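You operate a simulated robot arm through the tools that you are given. There is no shell and no other tool. Be economical: measure what you need, move in short steps, check, and stop when the job is done.

You are at the controls of a simulated two-armed robot. One attempt, no reset.

## Task
Take the white tub on the top of the small packs bench and put it away on the front of the mill bench. Pick up the dust cup with one hand, pass it to the other hand and put it on the top of the drying cabinet. Close the left carton flap. The order is free.
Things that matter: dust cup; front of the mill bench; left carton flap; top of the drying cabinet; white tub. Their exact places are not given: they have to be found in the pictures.

It is judged by the outcome, as a careful person would: the job done as asked, and still so three seconds after it is handed in. It fails if anything else is knocked over, pushed out of place, dropped, spilled or broken.

## Robot
Two 7-joint arms with fingered hands on one trunk, on a base that drives. Base frame: it is fixed to the floor where the robot stands at the start and does not move with it; the origin is under the middle of the robot, x ahead of it, y to its left, z up; the surface under the hand at the start is at about z = 77.2. Units: cm, degrees, N and s.
The left shoulder is at the start at [6.1, 17, 107], the right one opposite. With the tool pointing down near the work surface each hand reaches from about 32 to 78 cm from the robot's upright axis, wherever it stands, measured 20 degrees to its own side. Places, roughly: dust cup [-325, -425, 25]; front of the mill bench (20x74 cm) [-332, -184, 76]; left carton flap [-330, 120, 100]; top of the drying cabinet [-80, -490, 140]; white tub (23x15x10 cm) [60, 10, 80]. Payload 4 kg a hand.
Tool frame (each hand has its own): the origin (TCP) lies between the finger pads and is the grasp point; the fingertips stand 2.6 cm ahead of it; z points along the fingers, y is the line along which they close. The gripper opens to 13.2 cm. The gripper's body begins 7.3 cm behind the TCP. The gripper is a hand of 4 fingers: y runs from the thumb to the fingers, the wrist lies at [0, 0, -22.4] in the tool frame, and closing takes about 1.5 s.
Orientation is told as [roll, pitch, yaw] about the base's x, y, z axes, in that order, counted from this pose: with the fingers straight down and closing along the base's y, the tool's x points along the base's -x, its y along +y and its z along -z.

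## Interface
- The arms move only by the tool arm_command. It takes "left_steps", "right_steps" or both (then of equal length, played together; a hand with none holds still); each is a list of rows, each a list of 6 numbers: the shift along the tool's x, y, z in units of 40 mm (1.0 is 40 mm), then the turn, a rotation vector about the tool's x, y, z in units of 8 degrees (1.0 is 8 degrees). In form: [[x, y, z, wx, wy, wz], ...]. A call has 1 to 20 rows; each row shifts and turns the commanded pose from where the row before left it, along the tool's axes as they then stand. "left_claw" and "right_claw" are, for a hand that has rows, the opening, from 0 (shut) to 1 (fully open), set as the call begins (left out, the last holds). A call with a number of a shift or a turn outside -1 to 1 is refused whole. Each row takes 0.2 s and may step no farther than 5 cm and 8.6 degrees from the row before; otherwise, or with a gripper value out of range, the whole call is refused. Where a pose cannot be reached the arm comes as near as it can. A force on the tool above 40 N (or 10 N above the force at the start of the call, whichever is more), or a blocked arm, ends the call early, and 0.2 s more pass. The fingers move at their own pace (about 4.5 cm/s each) and stop on an object; they squeeze with about 31 N. The grip force told is the motor's: it shows also when the fingers shut on nothing. Time passes only in rows, and 0.2 s behind the last, so rows that do not move let the fingers close. The reply holds the time, the measured pose of the TCP, the force on the tool along the base axes, the opening and the grip force, in the units named above and with some noise, with the torque about the TCP (base axes, N m) and any sound that the robot's microphone picked up, and new pictures: "views" is both (left out), scene, wrist or none (wrist: the cameras of the hands that moved).
- Cameras (640 x 400 px; columns grow to the right, rows downward): "scene" is now at [15.51, 0.65, 126.14]; the picture's right is [0.01, -1.00, 0.00], its down [-0.50, -0.00, -0.87] and it looks along [0.87, 0.01, -0.50] (base axes); focal length 266 px, centre (320, 200). "left" rides on the left gripper at [-6.8, 0.2, -9.7] in its tool frame; the picture's right is [-0.03, -1.00, 0.00], its down [0.82, -0.02, -0.58] and it looks along [0.58, -0.01, 0.82] (tool axes); focal length 270 px, centre (320, 200). "right" rides on the right gripper at [6.8, 0.2, -9.7] in its tool frame; the picture's right is [-0.03, 1.00, 0.00], its down [-0.82, -0.02, -0.58] and it looks along [-0.58, -0.01, 0.82] (tool axes); focal length 270 px, centre (320, 200).
- move_column(by): slides the trunk up (or, below 0, down) by that many cm; the arms and the scene camera ride with it, the base frame stays. It gives what a move gives, with no picture.
- base_move(legs): drives the robot by 1 to 6 legs, each [ahead, turn to the left] in cm and degrees, along the robot's own axes; the way and the turn of a leg run together, so that a leg with both is an arc; at most 150 cm and 180 degrees a leg. The arms and the cameras ride along, it lands a little off, and it stops where it bumps. It gives what a move gives, and a new picture of the scene camera.
- move_fingers(finger1, finger2, finger3, thumb_bend, hand): sets how far each is bent, from 0 (flat) to 1 (curled in); at 0.3 the hand is open as for a grip, at 0.7 the pads meet at the TCP. One left out holds its place. A second passes; each finger stops where it meets its share of the squeeze, and holds until it gets a number again. A gripper value or a shape takes the hand back. It gives what a move gives, with no picture; readings hold the bend of each and the force on the fingers (four entries, about 0 where the hand has none), thumb and palm.
- set_grasp(shape, hand): the hand has 4 fingers and takes this shape, open, in about a second: jaw (thumb against the fingers, like two jaws); tri (thumb and two fingers); tip (a fingertip pinch); poke (one finger out to press); point (the index stretched); flat (the hand flat); cup (the hand cupped); fist (a fist). The gripper value then closes the fingers along that shape, each until it touches; the sizes above hold for jaw. It gives what a move gives, with no picture.
- pan_tilt(pan, tilt): turns the head with the scene camera to pan (to the left, within 86 degrees either way) and tilt (down, from -29 to 69), counted from straight ahead of the robot. It gives what a move gives, and a new picture of the scene camera.
- point_at(camera, pixels): for up to 12 pixels [column, row] of the newest picture of that camera ("zoom" is the newest enlarged one), the place [x, y, z] in the base frame of the surface seen there, good to about 0.2 cm, but the place of the scene camera against the robot may be out by one fixed shift of up to 1.2 cm in any direction. No time passes.
- close_up(camera, box): a new picture of the part [left, top, right, bottom] of that camera's present view, enlarged. No time passes.
- job_done(): hands the job in; it is judged then, once.

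Go step by step. Measure first, check grasps and placings, and put right what went wrong. The budget is 110 turns and 260 pictures, counting those below and the enlarged ones. Unless the task says otherwise, let go and move clear before handing in.

The tools are called after "Emit:" as name(argument=value, ...) on one line, values as JSON. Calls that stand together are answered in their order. arm_command: Moves the arms, as the interface text tells. Its arguments: {"type":"object","properties":{"left_steps":{"type":"array"},"left_claw":{"type":"number"},"right_steps":{"type":"array"},"right_claw":{"type":"number"},"views":{"type":"string","enum":["both","scene","wrist","none"]}},"required":[]} The other tools are called the same way: move_column (by) slides the trunk up or down; set_grasp (shape, hand) gives the hand a shape; move_fingers (finger1, finger2, finger3, thumb_bend, hand) moves the fingers one by one; base_move (legs) drives the base; pan_tilt (pan, tilt) turns the head that bears the scene camera; point_at (camera, pixels) gives the place of the surface under pixels of a picture; close_up (camera, box) takes an enlarged picture of a part of a camera's view; job_done () hands the job in.

At the start:

```text
time: 0.0
left_position: [48.7, 26.4, 105.49]
left_orientation: [0.0, 0.1, 0.3]
left_force: [0.8, -0.4, -0.3]
left_torque: [0.03, 0.02, -0.01]
left_grip_width: 13.21
left_finger_force: 0.1
left_shape: jaw
left_bend: [0.3, 0.3, 0.3, 0.3]
left_finger forces: [0.1, 0.0, 0.0, 0.0, 0.0, 0.0]
right_position: [52.44, -16.65, 106.43]
right_orientation: [0.0, 0.1, 0.2]
right_force: [0.4, 0.1, 0.1]
right_torque: [-0.03, 0.01, 0.0]
right_grip_width: 13.2
right_finger_force: 0.1
right_shape: jaw
right_bend: [0.3, 0.3, 0.3, 0.3]
right_finger forces: [0.1, 0.1, 0.0, 0.0, 0.0, 0.0]
trunk travel left (down, up): [-30.0, 45.5]
robot x, y, heading: [0.02, -0.12, 0.0]
head pan, tilt: [0.4, 29.9]
```

scene: 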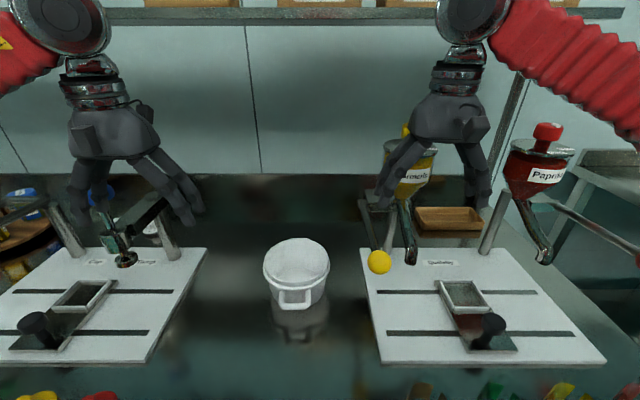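
right: 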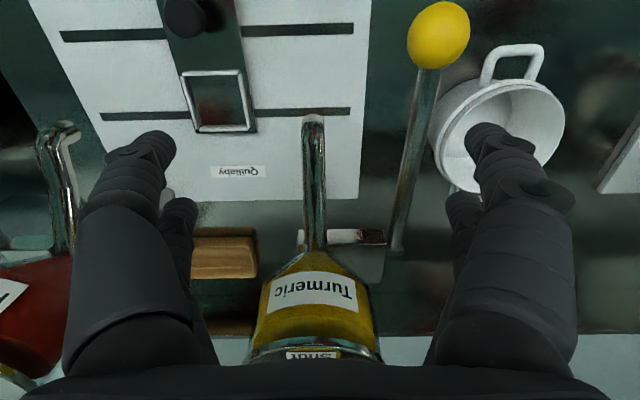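
left: 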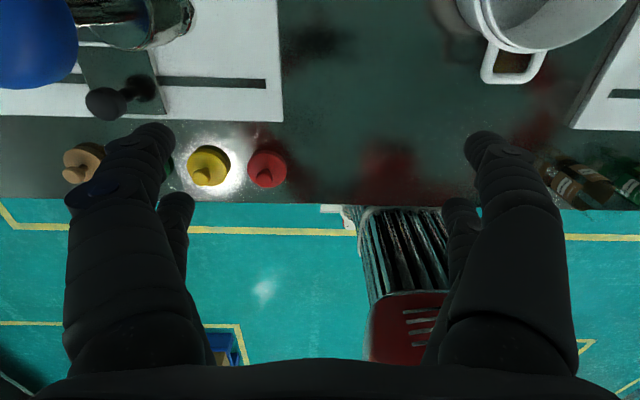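

The white tub with a front handle stands at about (296,272) in the scene picture. I measure its rim and handle first, and take a close-up.

Emit:
point_at(camera="scene", pixels=[[296, 258], [264, 265], [329, 265], [296, 241], [296, 292], [280, 296], [312, 296], [296, 309], [240, 290], [345, 290], [296, 330], [378, 262]])

Emit:
close_up(camera="scene", box=[200, 200, 400, 350])

Emit:
close_up(camera="right", box=[380, 0, 640, 220])

```text
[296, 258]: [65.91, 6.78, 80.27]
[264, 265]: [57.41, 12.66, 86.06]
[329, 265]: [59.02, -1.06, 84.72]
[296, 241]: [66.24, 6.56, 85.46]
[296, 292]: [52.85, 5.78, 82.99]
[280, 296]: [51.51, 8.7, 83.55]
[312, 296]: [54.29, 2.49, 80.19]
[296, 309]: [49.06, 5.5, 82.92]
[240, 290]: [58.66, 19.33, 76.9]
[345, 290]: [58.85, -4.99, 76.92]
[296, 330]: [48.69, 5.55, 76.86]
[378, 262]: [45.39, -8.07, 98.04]
```

```text
2.67 times, centred on (300, 275) of scene
```

zoom: 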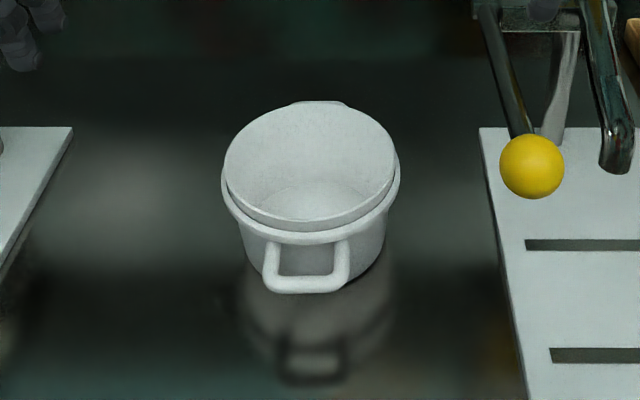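

```text
1.82 times, centred on (510, 110) of right
```

zoom: 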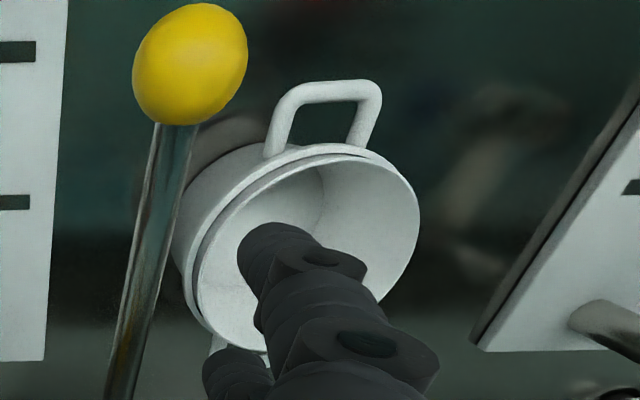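

The tub is open with loop handles front and back, centre about (59,6), rim at z≈86, so I'll pinch its left wall with the left hand (thumb inside). I check the clearances around the left hand first.

Emit:
point_at(camera="scene", pixels=[[271, 262], [267, 255], [300, 280], [322, 256], [206, 250], [126, 258], [175, 240], [99, 195], [165, 215], [150, 362], [300, 240], [296, 284]])

Emit:
point_at(camera="left", pixels=[[30, 40], [150, 30], [475, 20], [515, 48], [550, 40], [280, 80], [75, 10]])

Emit:
pan_tilt(pan=30, tilt=35)

```text
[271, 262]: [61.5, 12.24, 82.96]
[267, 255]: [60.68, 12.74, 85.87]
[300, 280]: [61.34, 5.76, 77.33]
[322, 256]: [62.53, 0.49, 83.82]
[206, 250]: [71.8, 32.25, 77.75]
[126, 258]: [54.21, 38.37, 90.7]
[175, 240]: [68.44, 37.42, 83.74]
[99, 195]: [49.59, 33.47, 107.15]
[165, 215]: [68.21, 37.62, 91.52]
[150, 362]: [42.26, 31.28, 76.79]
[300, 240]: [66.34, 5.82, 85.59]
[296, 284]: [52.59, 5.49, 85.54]
```

```text
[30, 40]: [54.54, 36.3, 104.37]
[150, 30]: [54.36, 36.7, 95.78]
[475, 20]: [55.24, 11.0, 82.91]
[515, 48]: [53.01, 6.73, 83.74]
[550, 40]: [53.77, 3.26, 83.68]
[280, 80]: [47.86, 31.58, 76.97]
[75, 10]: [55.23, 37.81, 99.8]
```

```text
time: 0.9
left_position: [48.8, 26.36, 105.36]
left_orientation: [0.0, 0.1, 0.3]
left_force: [-0.7, -0.8, -0.5]
left_torque: [0.01, -0.02, 0.02]
left_grip_width: 13.22
left_finger_force: 0.1
left_shape: jaw
left_bend: [0.3, 0.3, 0.3, 0.3]
left_finger forces: [0.0, 0.0, 0.0, 0.0, 0.0, 0.1]
right_position: [52.42, -16.72, 106.45]
right_orientation: [0.0, 0.1, 0.3]
right_force: [0.6, 0.2, 0.0]
right_torque: [0.0, -0.01, 0.0]
right_grip_width: 13.19
right_finger_force: 0.0
right_shape: jaw
right_bend: [0.3, 0.3, 0.3, 0.3]
right_finger forces: [0.0, 0.0, 0.0, 0.0, 0.0, 0.0]
trunk travel left (down, up): [-30.0, 45.5]
robot x, y, heading: [0.09, -0.02, 0.2]
head pan, tilt: [30.0, 35.0]
```

scene: 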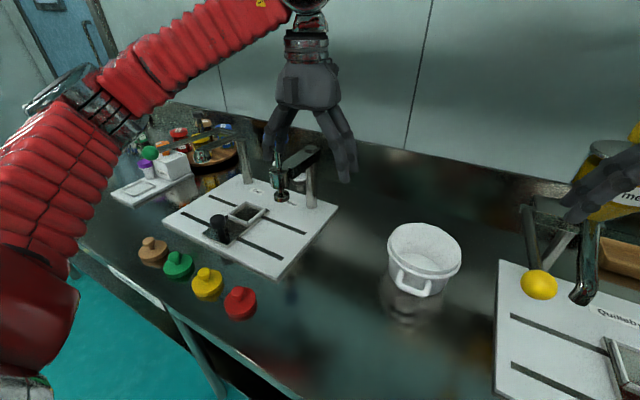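

Left wall is at y≈12.3, x≈59.5. I move the left hand over it with a partial opening, staying above the rim.

Emit:
arm_command(left_steps=[[0, -0.85, 0, 0, 0, 0], [-0.67, -0.85, 0, 0, 0, 0], [-0.67, -0.85, 0, 0, 0, 0], [-0.67, -0.85, 0, 0, 0, 0], [-0.67, 0, 0.6, 0, 0, 0], [0, 0, 1, 0, 0, 0], [0, 0, 0.6, 0, 0, 0]], left_claw=0.6)

```text
time: 2.5
left_position: [59.61, 13.28, 96.56]
left_orientation: [-0.1, 0.1, 0.2]
left_force: [0.7, -0.2, 0.7]
left_torque: [0.01, 0.0, 0.0]
left_grip_width: 7.97
left_finger_force: 0.1
left_shape: jaw
left_bend: [0.71, 0.71, 0.71, 0.7]
left_finger forces: [0.0, 0.0, 0.0, 0.1, 0.1, 0.0]
right_position: [52.49, -16.7, 106.53]
right_orientation: [-0.1, 0.1, 0.3]
right_force: [-0.4, -0.1, 0.2]
right_torque: [0.0, -0.03, -0.04]
right_grip_width: 13.2
right_finger_force: 0.0
right_shape: jaw
right_bend: [0.3, 0.3, 0.3, 0.3]
right_finger forces: [0.1, 0.0, 0.0, 0.0, 0.0, 0.1]
trunk travel left (down, up): [-30.0, 45.5]
robot x, y, heading: [0.18, -0.22, 0.2]
head pan, tilt: [30.0, 35.0]
```

scene: 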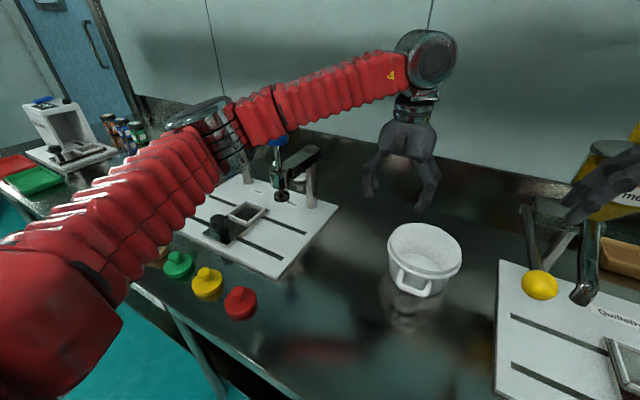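
left: 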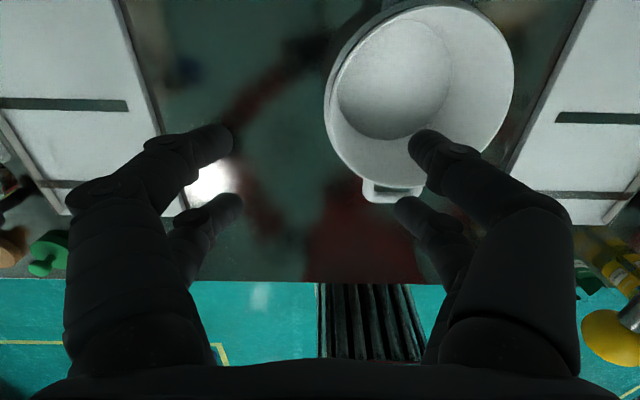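

The forearm at (270,100) passes near the blue knob at (277,140); I measure both before lowering.

Emit:
point_at(camera="scene", pixels=[[277, 143], [275, 128], [320, 112], [240, 130], [220, 165], [360, 80], [425, 225], [400, 240], [388, 247], [460, 262]])

Emit:
close_up(camera="scene", box=[150, 50, 350, 220])

Emit:
point_at(camera="left", pixels=[[328, 100], [337, 90], [514, 75], [505, 75], [415, 8], [385, 180], [350, 160]])

```text
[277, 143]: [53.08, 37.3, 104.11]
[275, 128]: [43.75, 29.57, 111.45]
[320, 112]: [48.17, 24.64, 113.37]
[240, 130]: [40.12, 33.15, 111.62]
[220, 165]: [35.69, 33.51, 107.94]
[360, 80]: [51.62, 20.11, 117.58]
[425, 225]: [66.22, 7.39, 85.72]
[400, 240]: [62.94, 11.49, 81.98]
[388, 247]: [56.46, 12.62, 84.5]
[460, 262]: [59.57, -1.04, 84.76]
```

```text
2.35 times, centred on (250, 135) of scene
```

zoom: 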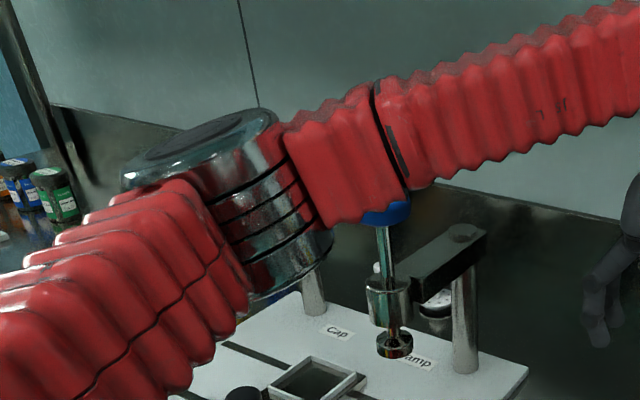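

```text
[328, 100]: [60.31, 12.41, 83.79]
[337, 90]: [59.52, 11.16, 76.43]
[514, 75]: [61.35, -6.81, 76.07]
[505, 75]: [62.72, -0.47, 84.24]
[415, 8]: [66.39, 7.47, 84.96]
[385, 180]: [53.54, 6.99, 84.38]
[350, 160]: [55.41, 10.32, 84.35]
```

Lowering as is could bring the forearm onto the blue knob. I'll raise the trunk 15 cm and back up 10 cm so the arm reaches down with its elbow higher and away.

Emit:
move_column(by=15)

Emit:
base_move(legs=[[-10, 0]])

Emit:
arm_command(left_steps=[[-0.8, -0.1, 0, 0, 0, 0], [-0.8, -0.1, 0, 0, 0, 0], [-0.9, 0, 0, 0, 0, 0], [0, 0, 1, 0, 0, 0], [0, 0, 1, 0, 0, 0], [0, 0, 1, 0, 0, 0], [0, 0, 0.8, 0, 0, 0]])

```text
time: 4.3
left_position: [59.59, 12.72, 111.56]
left_orientation: [0.1, 0.1, 0.3]
left_force: [-0.3, -0.5, 0.4]
left_torque: [-0.04, 0.02, 0.0]
left_grip_width: 8.0
left_finger_force: 0.1
left_shape: jaw
left_bend: [0.71, 0.71, 0.71, 0.7]
left_finger forces: [0.1, 0.0, 0.0, 0.1, 0.0, 0.1]
right_position: [52.41, -16.71, 121.34]
right_orientation: [-0.1, 0.0, 0.3]
right_force: [0.4, -0.4, 0.9]
right_torque: [-0.01, 0.03, -0.02]
right_grip_width: 13.19
right_finger_force: 0.1
right_shape: jaw
right_bend: [0.3, 0.3, 0.3, 0.3]
right_finger forces: [0.0, 0.0, 0.0, 0.0, 0.1, 0.0]
trunk travel left (down, up): [-45.0, 30.5]
robot x, y, heading: [-0.1, -0.02, -0.1]
head pan, tilt: [30.0, 35.0]
```

```text
time: 5.5
left_position: [49.39, 12.8, 111.57]
left_orientation: [0.1, -0.1, 0.2]
left_force: [-0.2, -0.5, 0.0]
left_torque: [0.0, -0.05, 0.03]
left_grip_width: 7.95
left_finger_force: 0.1
left_shape: jaw
left_bend: [0.71, 0.71, 0.71, 0.7]
left_finger forces: [0.1, 0.0, 0.0, 0.0, 0.1, 0.1]
right_position: [42.24, -16.75, 121.54]
right_orientation: [0.0, 0.0, 0.3]
right_force: [-0.9, 0.5, -0.2]
right_torque: [-0.03, 0.0, 0.02]
right_grip_width: 13.19
right_finger_force: 0.1
right_shape: jaw
right_bend: [0.3, 0.3, 0.3, 0.3]
right_finger forces: [0.0, 0.1, 0.1, 0.0, 0.1, 0.0]
trunk travel left (down, up): [-45.0, 30.5]
robot x, y, heading: [-10.11, -0.07, 0.4]
head pan, tilt: [30.0, 35.0]
```

scene: 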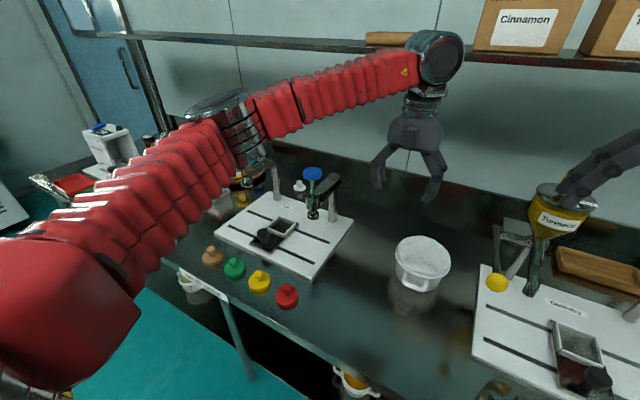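

```text
time: 7.0
left_position: [59.41, 11.78, 96.55]
left_orientation: [0.0, 0.0, 0.3]
left_force: [1.2, 0.0, -0.4]
left_torque: [0.04, 0.01, 0.0]
left_grip_width: 7.93
left_finger_force: 0.0
left_shape: jaw
left_bend: [0.71, 0.71, 0.71, 0.7]
left_finger forces: [0.0, 0.0, 0.0, 0.0, 0.0, 0.1]
left hand out of reach, approached as far as the arm can: row 3
right_position: [42.16, -16.83, 121.6]
right_orientation: [-0.1, 0.1, 0.3]
right_force: [-0.6, -0.8, 0.1]
right_torque: [0.02, -0.03, -0.01]
right_grip_width: 13.18
right_finger_force: 0.1
right_shape: jaw
right_bend: [0.3, 0.3, 0.3, 0.3]
right_finger forces: [0.1, 0.0, 0.1, 0.0, 0.0, 0.0]
trunk travel left (down, up): [-45.0, 30.5]
robot x, y, heading: [-10.13, -0.07, 0.2]
head pan, tilt: [30.0, 35.0]
```

scene: 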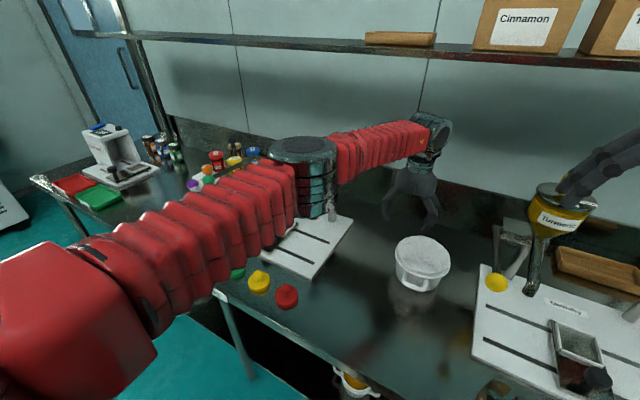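
left: 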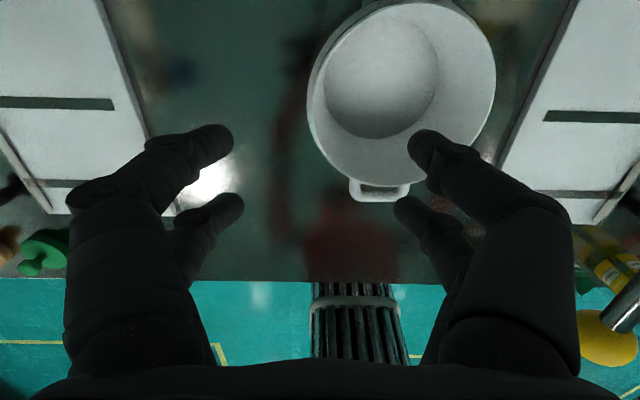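

The elbow at (310,175) now hangs in front of the left stamp; I measure how near it is to it.

Emit:
point_at(camera="scene", pixels=[[316, 212], [300, 175], [335, 180], [300, 142], [331, 205], [380, 150], [275, 240]])

Emit:
close_up(camera="scene", box=[220, 100, 420, 260])

```text
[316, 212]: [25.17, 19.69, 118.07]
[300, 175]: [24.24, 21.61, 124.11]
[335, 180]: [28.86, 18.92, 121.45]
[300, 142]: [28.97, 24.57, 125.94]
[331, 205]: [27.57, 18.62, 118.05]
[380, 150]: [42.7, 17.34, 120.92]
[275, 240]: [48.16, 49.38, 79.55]
```

```text
2.50 times, centred on (320, 180) of scene
```

zoom: 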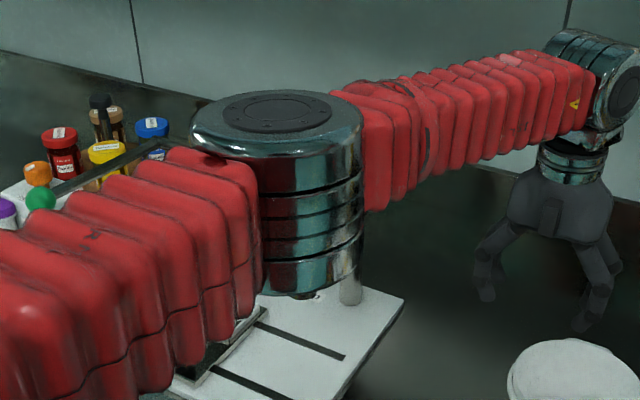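

The elbow is high (z≈122) and clear. Now lowering over the wall.

Emit:
arm_command(left_steps=[[0, 0.15, 0.7, 0, 0, 0], [0, 0, 0.8, 0, 0, 0], [0, 0, 0.7, 0, 0, 0], [0, 0, 0.6, 0, 0, 0], [0, 0, 0.5, 0, 0, 0]])

```text
time: 8.2
left_position: [58.53, 12.57, 83.42]
left_orientation: [-0.1, 0.1, 0.2]
left_force: [0.1, 0.0, -0.6]
left_torque: [0.0, 0.0, 0.01]
left_grip_width: 7.92
left_finger_force: 0.2
left_shape: jaw
left_bend: [0.71, 0.71, 0.71, 0.7]
left_finger forces: [0.0, 0.1, 0.0, 0.1, 0.0, 0.0]
left hand out of reach, approached as far as the arm can: row 4, 5
right_position: [42.34, -16.76, 121.55]
right_orientation: [0.0, 0.1, 0.3]
right_force: [0.2, -0.1, -0.4]
right_torque: [-0.02, 0.02, 0.03]
right_grip_width: 13.18
right_finger_force: 0.1
right_shape: jaw
right_bend: [0.3, 0.3, 0.3, 0.3]
right_finger forces: [0.1, 0.1, 0.1, 0.1, 0.0, 0.1]
trunk travel left (down, up): [-45.0, 30.5]
robot x, y, heading: [-10.19, -0.38, -0.0]
head pan, tilt: [30.0, 35.0]
```

scene: 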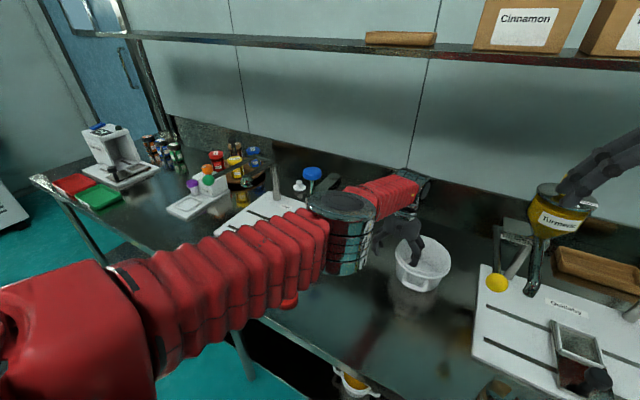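
left: 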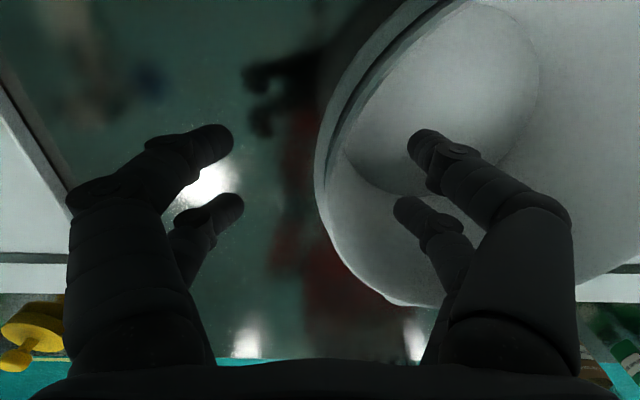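

The thumb is inside and the fingers outside, with the wall (column ≈325) centred. Closing.

Emit:
arm_command(left_steps=[[0, 0, 0, 0, 0, 0], [0, 0, 0, 0, 0, 0], [0, 0, 0, 0, 0, 0], [0, 0, 0, 0, 0, 0], [0, 0, 0, 0, 0, 0], [0, 0, 0, 0, 0, 0], [0, 0, 0, 0, 0, 0], [0, 0, 0, 0, 0, 0]], left_claw=0)

```text
time: 10.1
left_position: [58.42, 12.67, 83.46]
left_orientation: [-0.1, 0.1, 0.2]
left_force: [0.5, 0.1, 0.1]
left_torque: [-0.09, -0.07, 0.01]
left_grip_width: 0.01
left_finger_force: 30.7
left_shape: jaw
left_bend: [0.71, 0.69, 0.71, 0.69]
left_finger forces: [26.9, 28.1, 25.8, 0.1, 28.2, 0.0]
right_position: [42.28, -16.71, 121.57]
right_orientation: [0.0, 0.1, 0.3]
right_force: [0.4, 0.1, 0.0]
right_torque: [0.02, 0.0, 0.0]
right_grip_width: 13.17
right_finger_force: 0.0
right_shape: jaw
right_bend: [0.3, 0.3, 0.3, 0.3]
right_finger forces: [0.1, 0.1, 0.1, 0.0, 0.0, 0.0]
trunk travel left (down, up): [-45.0, 30.5]
robot x, y, heading: [-10.25, -0.07, 0.3]
head pan, tilt: [30.0, 35.0]
```

scene: 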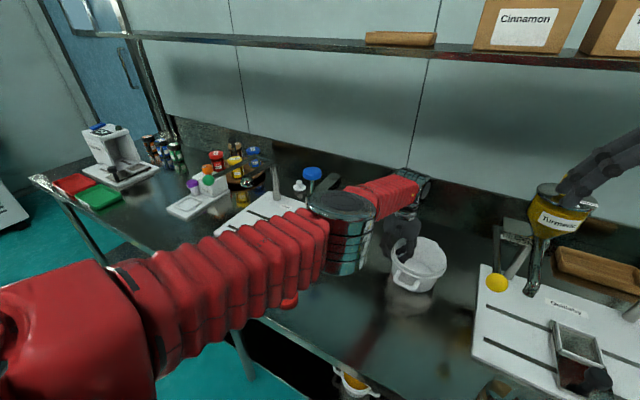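
left: 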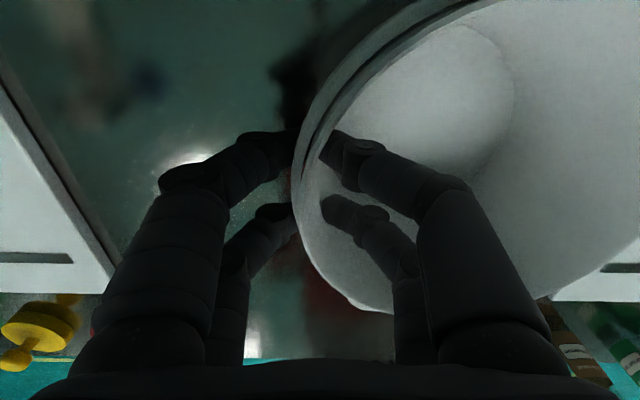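

All fingers report contact on the thin wall. Lifting.

Emit:
arm_command(left_steps=[[0, 0, -0.3, 0, 0, 0], [0, 0, -0.5, 0, 0, 0], [0, 0, -0.8, 0, 0, 0], [0, 0, -1, 0, 0, 0], [0, 0, -1, 0, 0, 0]])

```text
time: 11.2
left_position: [60.13, 12.73, 97.67]
left_orientation: [0.0, 0.2, 0.2]
left_force: [0.1, -0.2, -2.1]
left_torque: [0.08, -0.01, 0.01]
left_grip_width: 0.0
left_finger_force: 30.5
left_shape: jaw
left_bend: [0.71, 0.69, 0.71, 0.69]
left_finger forces: [27.1, 28.9, 27.7, 0.1, 28.6, 0.1]
left hand out of reach, approached as far as the arm can: row 2, 3, 4, 5
right_position: [42.4, -16.73, 121.61]
right_orientation: [0.0, 0.0, 0.3]
right_force: [-0.1, -0.3, 0.1]
right_torque: [-0.01, -0.03, 0.02]
right_grip_width: 13.2
right_finger_force: 0.1
right_shape: jaw
right_bend: [0.3, 0.3, 0.3, 0.3]
right_finger forces: [0.0, 0.1, 0.0, 0.1, 0.1, 0.0]
trunk travel left (down, up): [-45.0, 30.5]
robot x, y, heading: [-10.41, -0.16, -0.0]
head pan, tilt: [30.0, 35.0]
```

scene: 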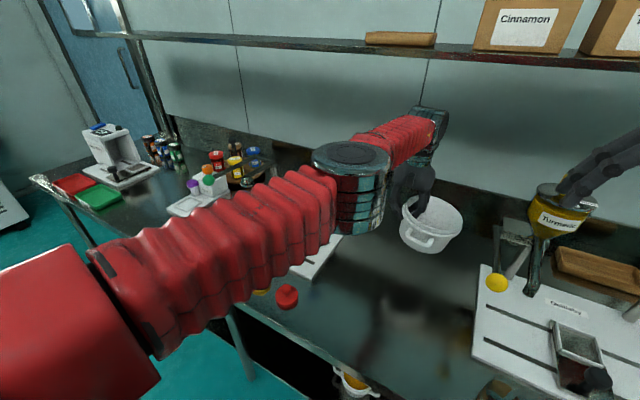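
left: 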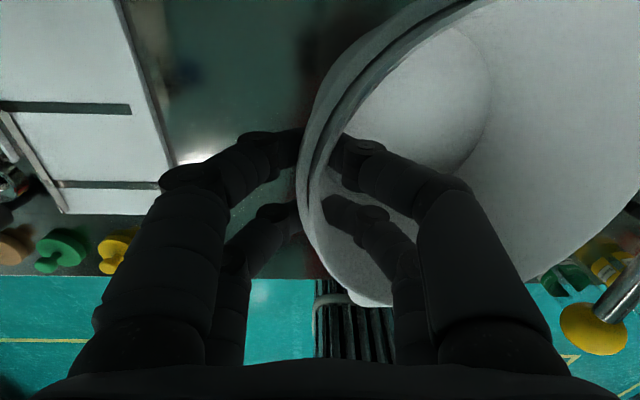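

The tub is held level (about 2 N). I raise the trunk a bit more, draw the hand in, and look to both sides before backing off.

Emit:
move_column(by=10)

Emit:
arm_command(left_steps=[[0.7, 0, 0, 0, 0, 0], [0.8, 0, 0, 0, 0, 0], [0.8, 0, 0, 0, 0, 0], [0.8, 0, 0, 0, 0, 0], [0.7, 0, 0, 0, 0, 0]], views="none")

Emit:
pan_tilt(pan=86, tilt=25)

Emit:
pan_tilt(pan=-86, tilt=25)

```text
time: 12.6
left_position: [60.15, 12.47, 109.03]
left_orientation: [-0.1, -1.4, 0.2]
left_force: [-0.1, 0.5, -1.5]
left_torque: [0.09, 0.0, -0.01]
left_grip_width: 0.02
left_finger_force: 31.0
left_shape: jaw
left_bend: [0.71, 0.69, 0.71, 0.69]
left_finger forces: [27.1, 28.9, 27.6, 0.1, 28.6, 0.1]
right_position: [42.32, -16.71, 131.47]
right_orientation: [0.1, 0.1, 0.4]
right_force: [0.8, 0.1, 0.0]
right_torque: [-0.03, 0.0, -0.01]
right_grip_width: 13.2
right_finger_force: 0.0
right_shape: jaw
right_bend: [0.3, 0.3, 0.3, 0.3]
right_finger forces: [0.0, 0.0, 0.0, 0.1, 0.0, 0.1]
trunk travel left (down, up): [-55.0, 20.5]
robot x, y, heading: [-9.85, 0.13, 0.3]
head pan, tilt: [30.0, 35.0]
```

```text
time: 13.8
left_position: [44.89, 12.57, 108.95]
left_orientation: [-0.1, -1.3, 0.2]
left_force: [-0.3, 0.0, -1.1]
left_torque: [0.04, -0.01, -0.01]
left_grip_width: 0.01
left_finger_force: 30.9
left_shape: jaw
left_bend: [0.71, 0.7, 0.71, 0.69]
left_finger forces: [27.8, 28.7, 27.9, 0.0, 29.1, 0.0]
right_position: [42.19, -16.62, 131.53]
right_orientation: [-0.1, 0.0, 0.2]
right_force: [-0.3, -0.7, 0.6]
right_torque: [-0.02, -0.02, -0.03]
right_grip_width: 13.19
right_finger_force: 0.0
right_shape: jaw
right_bend: [0.3, 0.3, 0.3, 0.3]
right_finger forces: [0.0, 0.0, 0.0, 0.1, 0.0, 0.1]
trunk travel left (down, up): [-55.0, 20.5]
robot x, y, heading: [-10.28, -0.12, -0.3]
head pan, tilt: [30.0, 35.0]
```

```text
time: 15.0
left_position: [44.94, 12.38, 108.86]
left_orientation: [0.0, -1.4, 0.2]
left_force: [0.2, 0.8, -0.6]
left_torque: [0.08, -0.02, -0.01]
left_grip_width: 0.03
left_finger_force: 30.9
left_shape: jaw
left_bend: [0.71, 0.7, 0.71, 0.69]
left_finger forces: [27.8, 28.9, 27.8, 0.0, 29.1, 0.0]
right_position: [42.37, -16.75, 131.45]
right_orientation: [0.0, 0.1, 0.3]
right_force: [0.2, 0.8, -0.7]
right_torque: [0.03, -0.01, 0.0]
right_grip_width: 13.2
right_finger_force: 0.0
right_shape: jaw
right_bend: [0.3, 0.3, 0.3, 0.3]
right_finger forces: [0.0, 0.0, 0.0, 0.1, 0.0, 0.1]
trunk travel left (down, up): [-55.0, 20.5]
robot x, y, heading: [-10.05, -0.05, -0.2]
head pan, tilt: [85.9, 25.0]
```

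scene: 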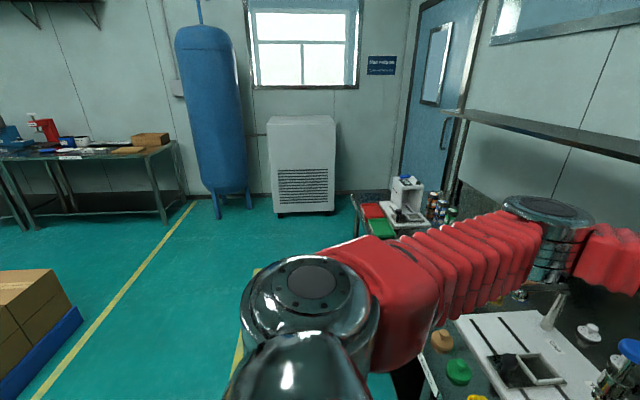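

```text
time: 17.6
left_position: [44.9, 12.39, 108.94]
left_orientation: [0.0, -1.3, 0.2]
left_force: [0.9, 0.1, -0.9]
left_torque: [0.1, 0.0, 0.03]
left_grip_width: 0.0
left_finger_force: 31.0
left_shape: jaw
left_bend: [0.71, 0.7, 0.71, 0.69]
left_finger forces: [27.8, 28.8, 27.9, 0.0, 29.1, 0.0]
right_position: [42.38, -16.64, 131.57]
right_orientation: [0.0, 0.1, 0.3]
right_force: [0.8, 1.2, -0.5]
right_torque: [0.0, 0.01, 0.0]
right_grip_width: 13.19
right_finger_force: 0.0
right_shape: jaw
right_bend: [0.3, 0.3, 0.3, 0.3]
right_finger forces: [0.0, 0.1, 0.0, 0.0, 0.1, 0.0]
trunk travel left (down, up): [-55.0, 20.5]
robot x, y, heading: [-9.91, 0.05, -0.3]
head pan, tilt: [-85.9, 25.0]
```

scene: 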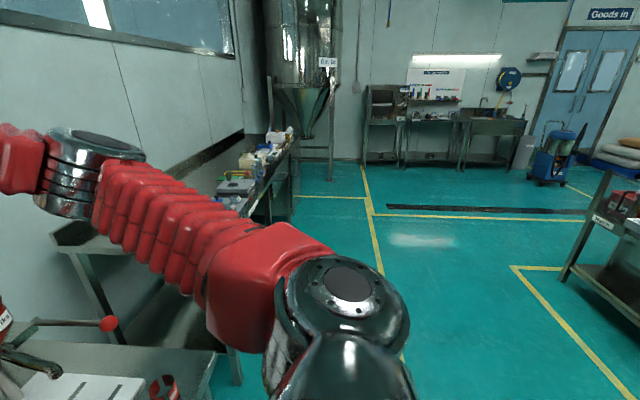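

The right side shows floor lanes and a shelf at (600,230). I measure a few floor landmarks there for driving.

Emit:
point_at(camera="scene", pixels=[[375, 240], [370, 200], [515, 268], [570, 280], [600, 260], [620, 380], [400, 160], [550, 180], [300, 180], [270, 220], [460, 160]])

Emit:
base_move(legs=[[-50, 0]])

Emit:
pan_tilt(pan=86, tilt=25)

```text
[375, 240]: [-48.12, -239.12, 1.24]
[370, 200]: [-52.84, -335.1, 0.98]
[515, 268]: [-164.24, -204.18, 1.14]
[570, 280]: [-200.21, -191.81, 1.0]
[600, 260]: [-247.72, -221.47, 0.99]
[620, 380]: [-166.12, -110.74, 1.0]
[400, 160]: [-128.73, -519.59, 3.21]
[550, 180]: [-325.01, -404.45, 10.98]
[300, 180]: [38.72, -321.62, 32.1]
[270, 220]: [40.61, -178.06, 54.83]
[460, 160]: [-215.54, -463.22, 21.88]
```

```text
time: 20.6
left_position: [-5.74, 12.56, 108.8]
left_orientation: [0.0, -1.4, 0.4]
left_force: [-0.2, -0.5, -1.2]
left_torque: [0.06, 0.0, 0.0]
left_grip_width: 0.0
left_finger_force: 31.0
left_shape: jaw
left_bend: [0.71, 0.7, 0.71, 0.69]
left_finger forces: [27.9, 28.8, 27.8, 0.0, 29.1, 0.1]
right_position: [-8.32, -16.59, 131.56]
right_orientation: [0.0, 0.0, 0.3]
right_force: [-0.6, 0.3, 0.5]
right_torque: [-0.05, -0.06, 0.0]
right_grip_width: 13.18
right_finger_force: 0.2
right_shape: jaw
right_bend: [0.3, 0.3, 0.3, 0.3]
right_finger forces: [0.1, 0.1, 0.1, 0.1, 0.0, 0.0]
trunk travel left (down, up): [-55.0, 20.5]
robot x, y, heading: [-61.15, 0.2, 0.2]
head pan, tilt: [-85.9, 25.0]
```

scene: 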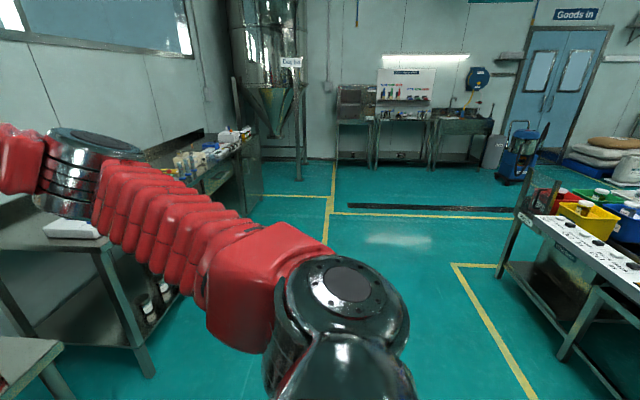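

```text
time: 23.2
left_position: [-5.71, 12.67, 108.95]
left_orientation: [0.0, -1.3, 0.3]
left_force: [-0.2, -0.4, -1.3]
left_torque: [0.09, -0.01, -0.02]
left_grip_width: 0.0
left_finger_force: 31.0
left_shape: jaw
left_bend: [0.71, 0.7, 0.71, 0.69]
left_finger forces: [27.9, 28.8, 28.1, 0.0, 29.2, 0.0]
right_position: [-8.24, -16.57, 131.66]
right_orientation: [0.0, 0.1, 0.4]
right_force: [0.0, 0.5, -0.1]
right_torque: [0.0, 0.02, 0.01]
right_grip_width: 13.19
right_finger_force: 0.0
right_shape: jaw
right_bend: [0.3, 0.3, 0.3, 0.3]
right_finger forces: [0.1, 0.0, 0.0, 0.0, 0.1, 0.1]
trunk travel left (down, up): [-55.0, 20.5]
robot x, y, heading: [-60.25, -0.24, -0.0]
head pan, tilt: [85.9, 25.0]
```

scene: 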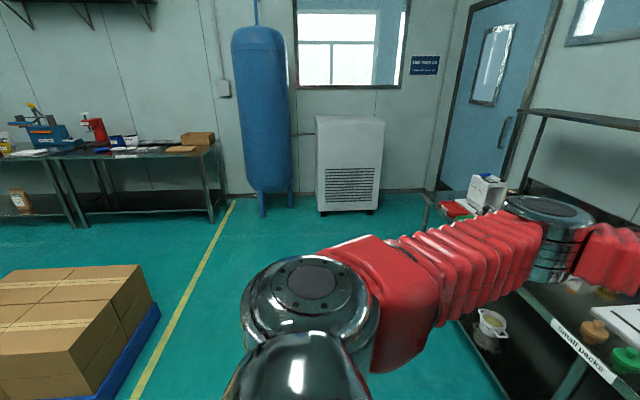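

The pallet sits behind-left at (100,330). I measure it, then turn right 90° to look toward the mill bench.

Emit:
point_at(camera="scene", pixels=[[158, 308], [110, 395], [135, 268], [20, 270], [200, 250]])

Emit:
base_move(legs=[[0, -100]])

Emit:
pan_tilt(pan=-60, tilt=25)

Emit:
pan_tilt(pan=0, tilt=20)

```text
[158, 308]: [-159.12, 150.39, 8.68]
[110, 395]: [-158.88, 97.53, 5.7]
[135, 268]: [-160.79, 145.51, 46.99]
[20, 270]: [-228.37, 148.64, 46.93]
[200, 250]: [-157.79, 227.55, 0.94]
```

```text
time: 26.5
left_position: [-21.31, -40.93, 109.05]
left_orientation: [0.3, -1.1, -58.6]
left_force: [-0.7, -1.4, -1.5]
left_torque: [0.08, -0.13, 0.02]
left_grip_width: 0.01
left_finger_force: 31.0
left_shape: jaw
left_bend: [0.71, 0.69, 0.7, 0.69]
left_finger forces: [28.5, 30.6, 30.3, 0.1, 30.4, 0.0]
right_position: [-47.95, -53.94, 131.47]
right_orientation: [0.2, -0.1, -58.6]
right_force: [-1.4, -0.3, 0.2]
right_torque: [0.04, -0.11, 0.0]
right_grip_width: 13.21
right_finger_force: 0.1
right_shape: jaw
right_bend: [0.3, 0.3, 0.3, 0.3]
right_finger forces: [0.1, 0.1, 0.0, 0.0, 0.0, 0.0]
trunk travel left (down, up): [-55.0, 20.5]
robot x, y, heading: [-55.24, 3.28, -61.5]
head pan, tilt: [85.9, 25.0]
stopped in leg 1: the robot was blocked; the commanded pose is now the measured one
```

scene: 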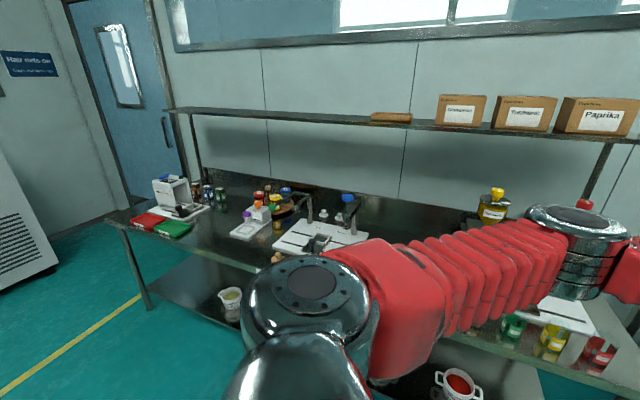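

```text
time: 28.8
left_position: [-21.15, -40.81, 109.09]
left_orientation: [0.1, -1.3, -58.5]
left_force: [0.4, 1.2, -0.7]
left_torque: [0.05, -0.05, -0.01]
left_grip_width: 0.0
left_finger_force: 31.6
left_shape: jaw
left_bend: [0.71, 0.69, 0.7, 0.69]
left_finger forces: [28.6, 30.7, 30.3, 0.0, 30.3, 0.1]
right_position: [-47.42, -53.6, 131.62]
right_orientation: [-0.1, 0.0, -58.4]
right_force: [0.1, -0.1, -0.5]
right_torque: [-0.03, 0.0, -0.01]
right_grip_width: 13.2
right_finger_force: 0.1
right_shape: jaw
right_bend: [0.3, 0.3, 0.3, 0.3]
right_finger forces: [0.0, 0.0, 0.0, 0.1, 0.0, 0.1]
trunk travel left (down, up): [-55.0, 20.5]
robot x, y, heading: [-54.99, 3.24, -61.5]
head pan, tilt: [-60.0, 25.0]
```

scene: 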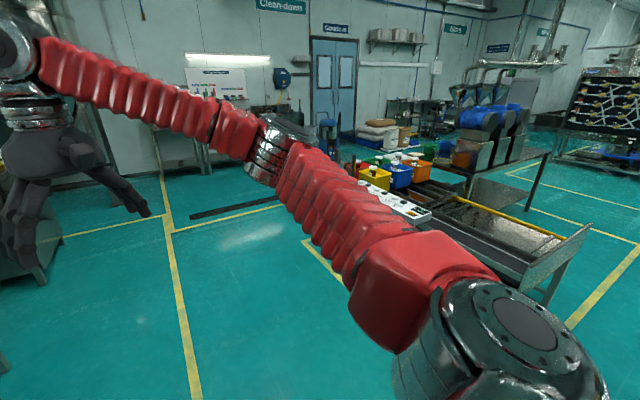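

```text
time: 30.1
left_position: [-21.01, -40.84, 109.04]
left_orientation: [0.1, -1.3, -58.5]
left_force: [-0.2, 0.1, -2.0]
left_torque: [0.04, -0.06, 0.01]
left_grip_width: 0.01
left_finger_force: 31.2
left_shape: jaw
left_bend: [0.71, 0.69, 0.7, 0.69]
left_finger forces: [28.6, 30.6, 30.3, 0.0, 30.3, 0.0]
right_position: [-47.4, -53.63, 131.64]
right_orientation: [0.0, 0.0, -58.5]
right_force: [0.3, 0.7, 0.7]
right_torque: [0.02, 0.01, -0.03]
right_grip_width: 13.21
right_finger_force: 0.0
right_shape: jaw
right_bend: [0.3, 0.3, 0.3, 0.3]
right_finger forces: [0.0, 0.0, 0.0, 0.0, 0.0, 0.0]
trunk travel left (down, up): [-55.0, 20.5]
robot x, y, heading: [-54.97, 3.46, -61.6]
head pan, tilt: [0.0, 20.0]
```

scene: 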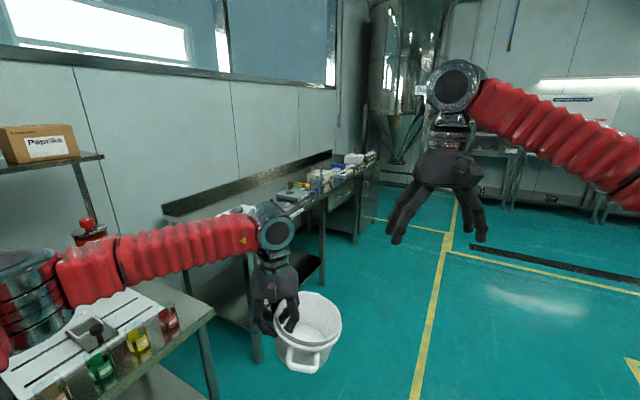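

The turn was blocked; the left elbow at (30,290) seems to be against something near the paprika mill (90,230). I look closely there.

Emit:
pan_tilt(pan=45, tilt=35)

Emit:
point_at(camera="scene", pixels=[[320, 200]])

```text
time: 31.2
left_position: [-20.93, -40.89, 108.88]
left_orientation: [0.1, -1.2, -58.5]
left_force: [1.2, -0.2, -1.3]
left_torque: [0.09, -0.07, 0.0]
left_grip_width: 0.0
left_finger_force: 31.3
left_shape: jaw
left_bend: [0.71, 0.69, 0.7, 0.69]
left_finger forces: [28.6, 30.6, 30.2, 0.0, 30.3, 0.0]
right_position: [-47.38, -53.6, 131.73]
right_orientation: [-0.1, 0.0, -58.5]
right_force: [0.2, 0.9, 0.0]
right_torque: [-0.01, 0.01, -0.01]
right_grip_width: 13.18
right_finger_force: 0.1
right_shape: jaw
right_bend: [0.3, 0.3, 0.3, 0.3]
right_finger forces: [0.1, 0.1, 0.0, 0.0, 0.0, 0.0]
trunk travel left (down, up): [-55.0, 20.5]
robot x, y, heading: [-54.92, 3.05, -61.3]
head pan, tilt: [45.0, 35.0]
```

scene: 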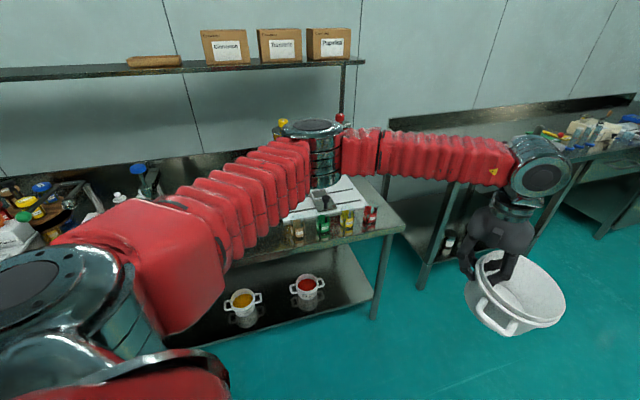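

```text
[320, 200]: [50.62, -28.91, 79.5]
```

The elbow (315,150) may still be short of the bench. I measure the elbow, bench and mill, plus the area around the base.

Emit:
point_at(camera="scene", pixels=[[312, 127], [315, 160], [325, 182], [350, 145], [341, 118], [285, 123], [400, 228], [200, 350], [345, 185], [520, 290]])

Emit:
pan_tilt(pan=45, tilt=68)

Emit:
pan_tilt(pan=-86, tilt=50)

```text
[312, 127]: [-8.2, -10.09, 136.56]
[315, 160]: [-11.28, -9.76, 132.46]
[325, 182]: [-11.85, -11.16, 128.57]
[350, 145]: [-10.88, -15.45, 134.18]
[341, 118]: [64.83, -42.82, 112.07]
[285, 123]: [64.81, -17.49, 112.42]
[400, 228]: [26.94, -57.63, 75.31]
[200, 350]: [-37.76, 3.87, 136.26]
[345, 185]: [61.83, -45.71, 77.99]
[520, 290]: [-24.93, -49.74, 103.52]
```

```text
time: 32.2
left_position: [-21.04, -40.81, 109.12]
left_orientation: [0.0, -1.4, -58.5]
left_force: [-0.1, -0.6, -2.0]
left_torque: [0.03, -0.05, 0.03]
left_grip_width: 0.0
left_finger_force: 30.8
left_shape: jaw
left_bend: [0.71, 0.69, 0.7, 0.69]
left_finger forces: [28.6, 30.6, 30.4, 0.0, 30.3, 0.0]
right_position: [-47.37, -53.51, 131.59]
right_orientation: [-0.1, 0.0, -58.5]
right_force: [-0.6, 0.1, -0.4]
right_torque: [0.01, 0.0, -0.01]
right_grip_width: 13.19
right_finger_force: 0.0
right_shape: jaw
right_bend: [0.3, 0.3, 0.3, 0.3]
right_finger forces: [0.0, 0.1, 0.1, 0.0, 0.1, 0.0]
trunk travel left (down, up): [-55.0, 20.5]
robot x, y, heading: [-55.21, 3.62, -61.3]
head pan, tilt: [45.0, 68.0]
```

scene: 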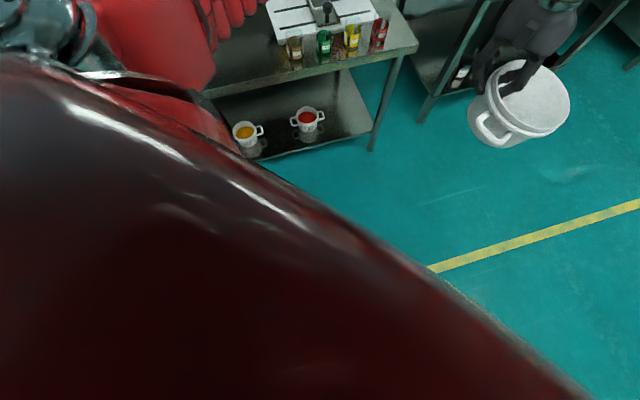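

```text
time: 34.3
left_position: [-21.04, -40.82, 108.99]
left_orientation: [0.1, -1.4, -58.5]
left_force: [0.0, -0.2, -0.9]
left_torque: [0.0, -0.03, 0.0]
left_grip_width: 0.0
left_finger_force: 31.3
left_shape: jaw
left_bend: [0.71, 0.69, 0.7, 0.69]
left_finger forces: [28.6, 30.6, 30.4, 0.0, 30.4, 0.0]
right_position: [-47.46, -53.51, 131.76]
right_orientation: [0.0, 0.0, -58.4]
right_force: [1.1, 0.0, 0.0]
right_torque: [-0.02, 0.03, 0.02]
right_grip_width: 13.2
right_finger_force: 0.0
right_shape: jaw
right_bend: [0.3, 0.3, 0.3, 0.3]
right_finger forces: [0.0, 0.0, 0.0, 0.1, 0.1, 0.1]
trunk travel left (down, up): [-55.0, 20.5]
robot x, y, heading: [-55.13, 3.4, -61.4]
head pan, tilt: [-85.9, 50.0]
```

scene: 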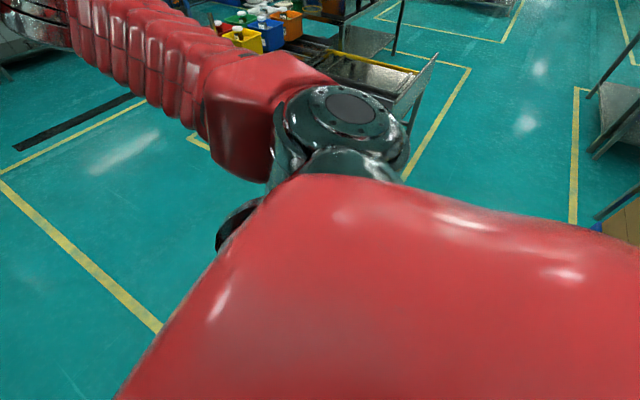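

Nothing near the arms; the blockage must be low behind the base. I drive ahead 25 cm, away from it, then look back before turning more.

Emit:
base_move(legs=[[25, 0]])

Emit:
pan_tilt(pan=86, tilt=45)

Emit:
pan_tilt(pan=-86, tilt=25)

```text
time: 36.1
left_position: [-9.19, -62.33, 109.0]
left_orientation: [0.0, -1.1, -58.3]
left_force: [0.3, -0.6, 0.0]
left_torque: [0.05, -0.06, 0.01]
left_grip_width: 0.0
left_finger_force: 30.7
left_shape: jaw
left_bend: [0.71, 0.69, 0.7, 0.69]
left_finger forces: [28.5, 30.6, 30.4, 0.0, 30.3, 0.1]
right_position: [-35.55, -75.11, 131.73]
right_orientation: [-0.2, 0.1, -58.4]
right_force: [-0.1, -0.1, -0.8]
right_torque: [0.0, 0.03, -0.02]
right_grip_width: 13.19
right_finger_force: 0.1
right_shape: jaw
right_bend: [0.3, 0.3, 0.3, 0.3]
right_finger forces: [0.1, 0.1, 0.1, 0.0, 0.1, 0.0]
trunk travel left (down, up): [-55.0, 20.5]
robot x, y, heading: [-43.45, -18.44, -61.2]
head pan, tilt: [-85.9, 50.0]
```

scene: 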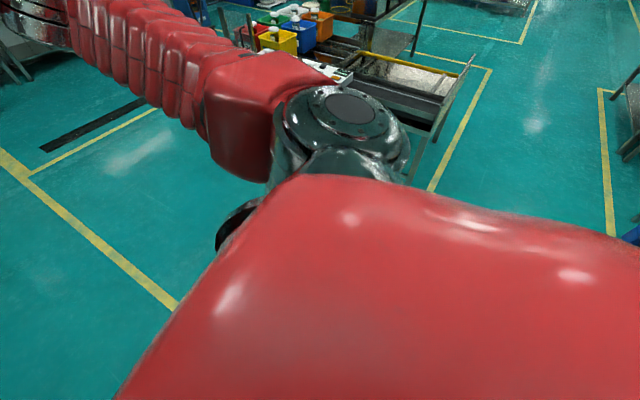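

```text
time: 38.7
left_position: [-9.18, -62.24, 109.07]
left_orientation: [0.1, -1.4, -58.4]
left_force: [-0.6, -1.0, -1.4]
left_torque: [0.07, -0.04, -0.01]
left_grip_width: 0.01
left_finger_force: 30.5
left_shape: jaw
left_bend: [0.71, 0.69, 0.7, 0.69]
left_finger forces: [28.6, 30.7, 30.4, 0.1, 30.5, 0.1]
right_position: [-35.56, -75.09, 131.82]
right_orientation: [-0.1, 0.0, -58.4]
right_force: [-0.3, -0.1, -0.3]
right_torque: [0.04, -0.01, -0.02]
right_grip_width: 13.21
right_finger_force: 0.0
right_shape: jaw
right_bend: [0.3, 0.3, 0.3, 0.3]
right_finger forces: [0.0, 0.0, 0.0, 0.1, 0.0, 0.1]
trunk travel left (down, up): [-55.0, 20.5]
robot x, y, heading: [-43.21, -18.3, -61.3]
head pan, tilt: [85.9, 45.0]
```

scene: 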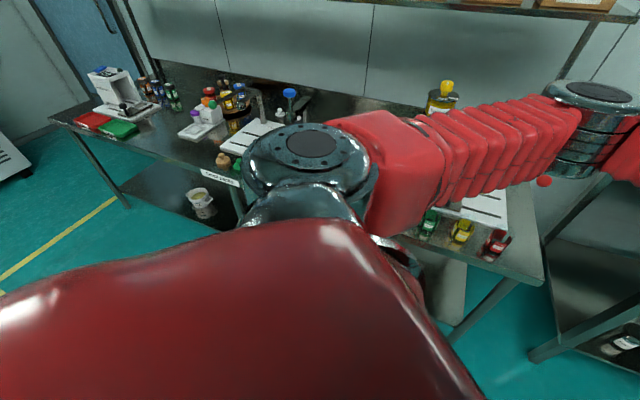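

```text
time: 41.3
left_position: [-9.21, -62.33, 109.01]
left_orientation: [0.0, -1.3, -58.4]
left_force: [-0.4, 0.2, -1.0]
left_torque: [0.06, -0.06, 0.0]
left_grip_width: 0.0
left_finger_force: 31.2
left_shape: jaw
left_bend: [0.71, 0.69, 0.7, 0.69]
left_finger forces: [28.7, 30.6, 30.5, 0.1, 30.4, 0.0]
right_position: [-35.51, -75.05, 131.68]
right_orientation: [-0.1, 0.1, -58.4]
right_force: [-0.6, -0.5, 0.4]
right_torque: [0.02, 0.02, -0.02]
right_grip_width: 13.23
right_finger_force: 0.1
right_shape: jaw
right_bend: [0.3, 0.3, 0.3, 0.3]
right_finger forces: [0.1, 0.0, 0.0, 0.0, 0.0, 0.0]
trunk travel left (down, up): [-55.0, 20.5]
robot x, y, heading: [-43.66, -18.32, -61.2]
head pan, tilt: [-85.9, 25.0]
```

scene: 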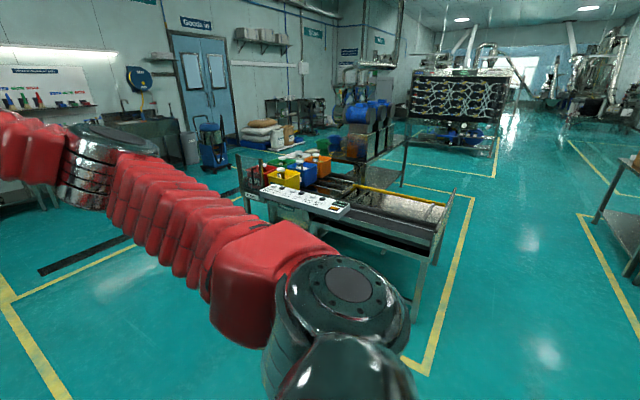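

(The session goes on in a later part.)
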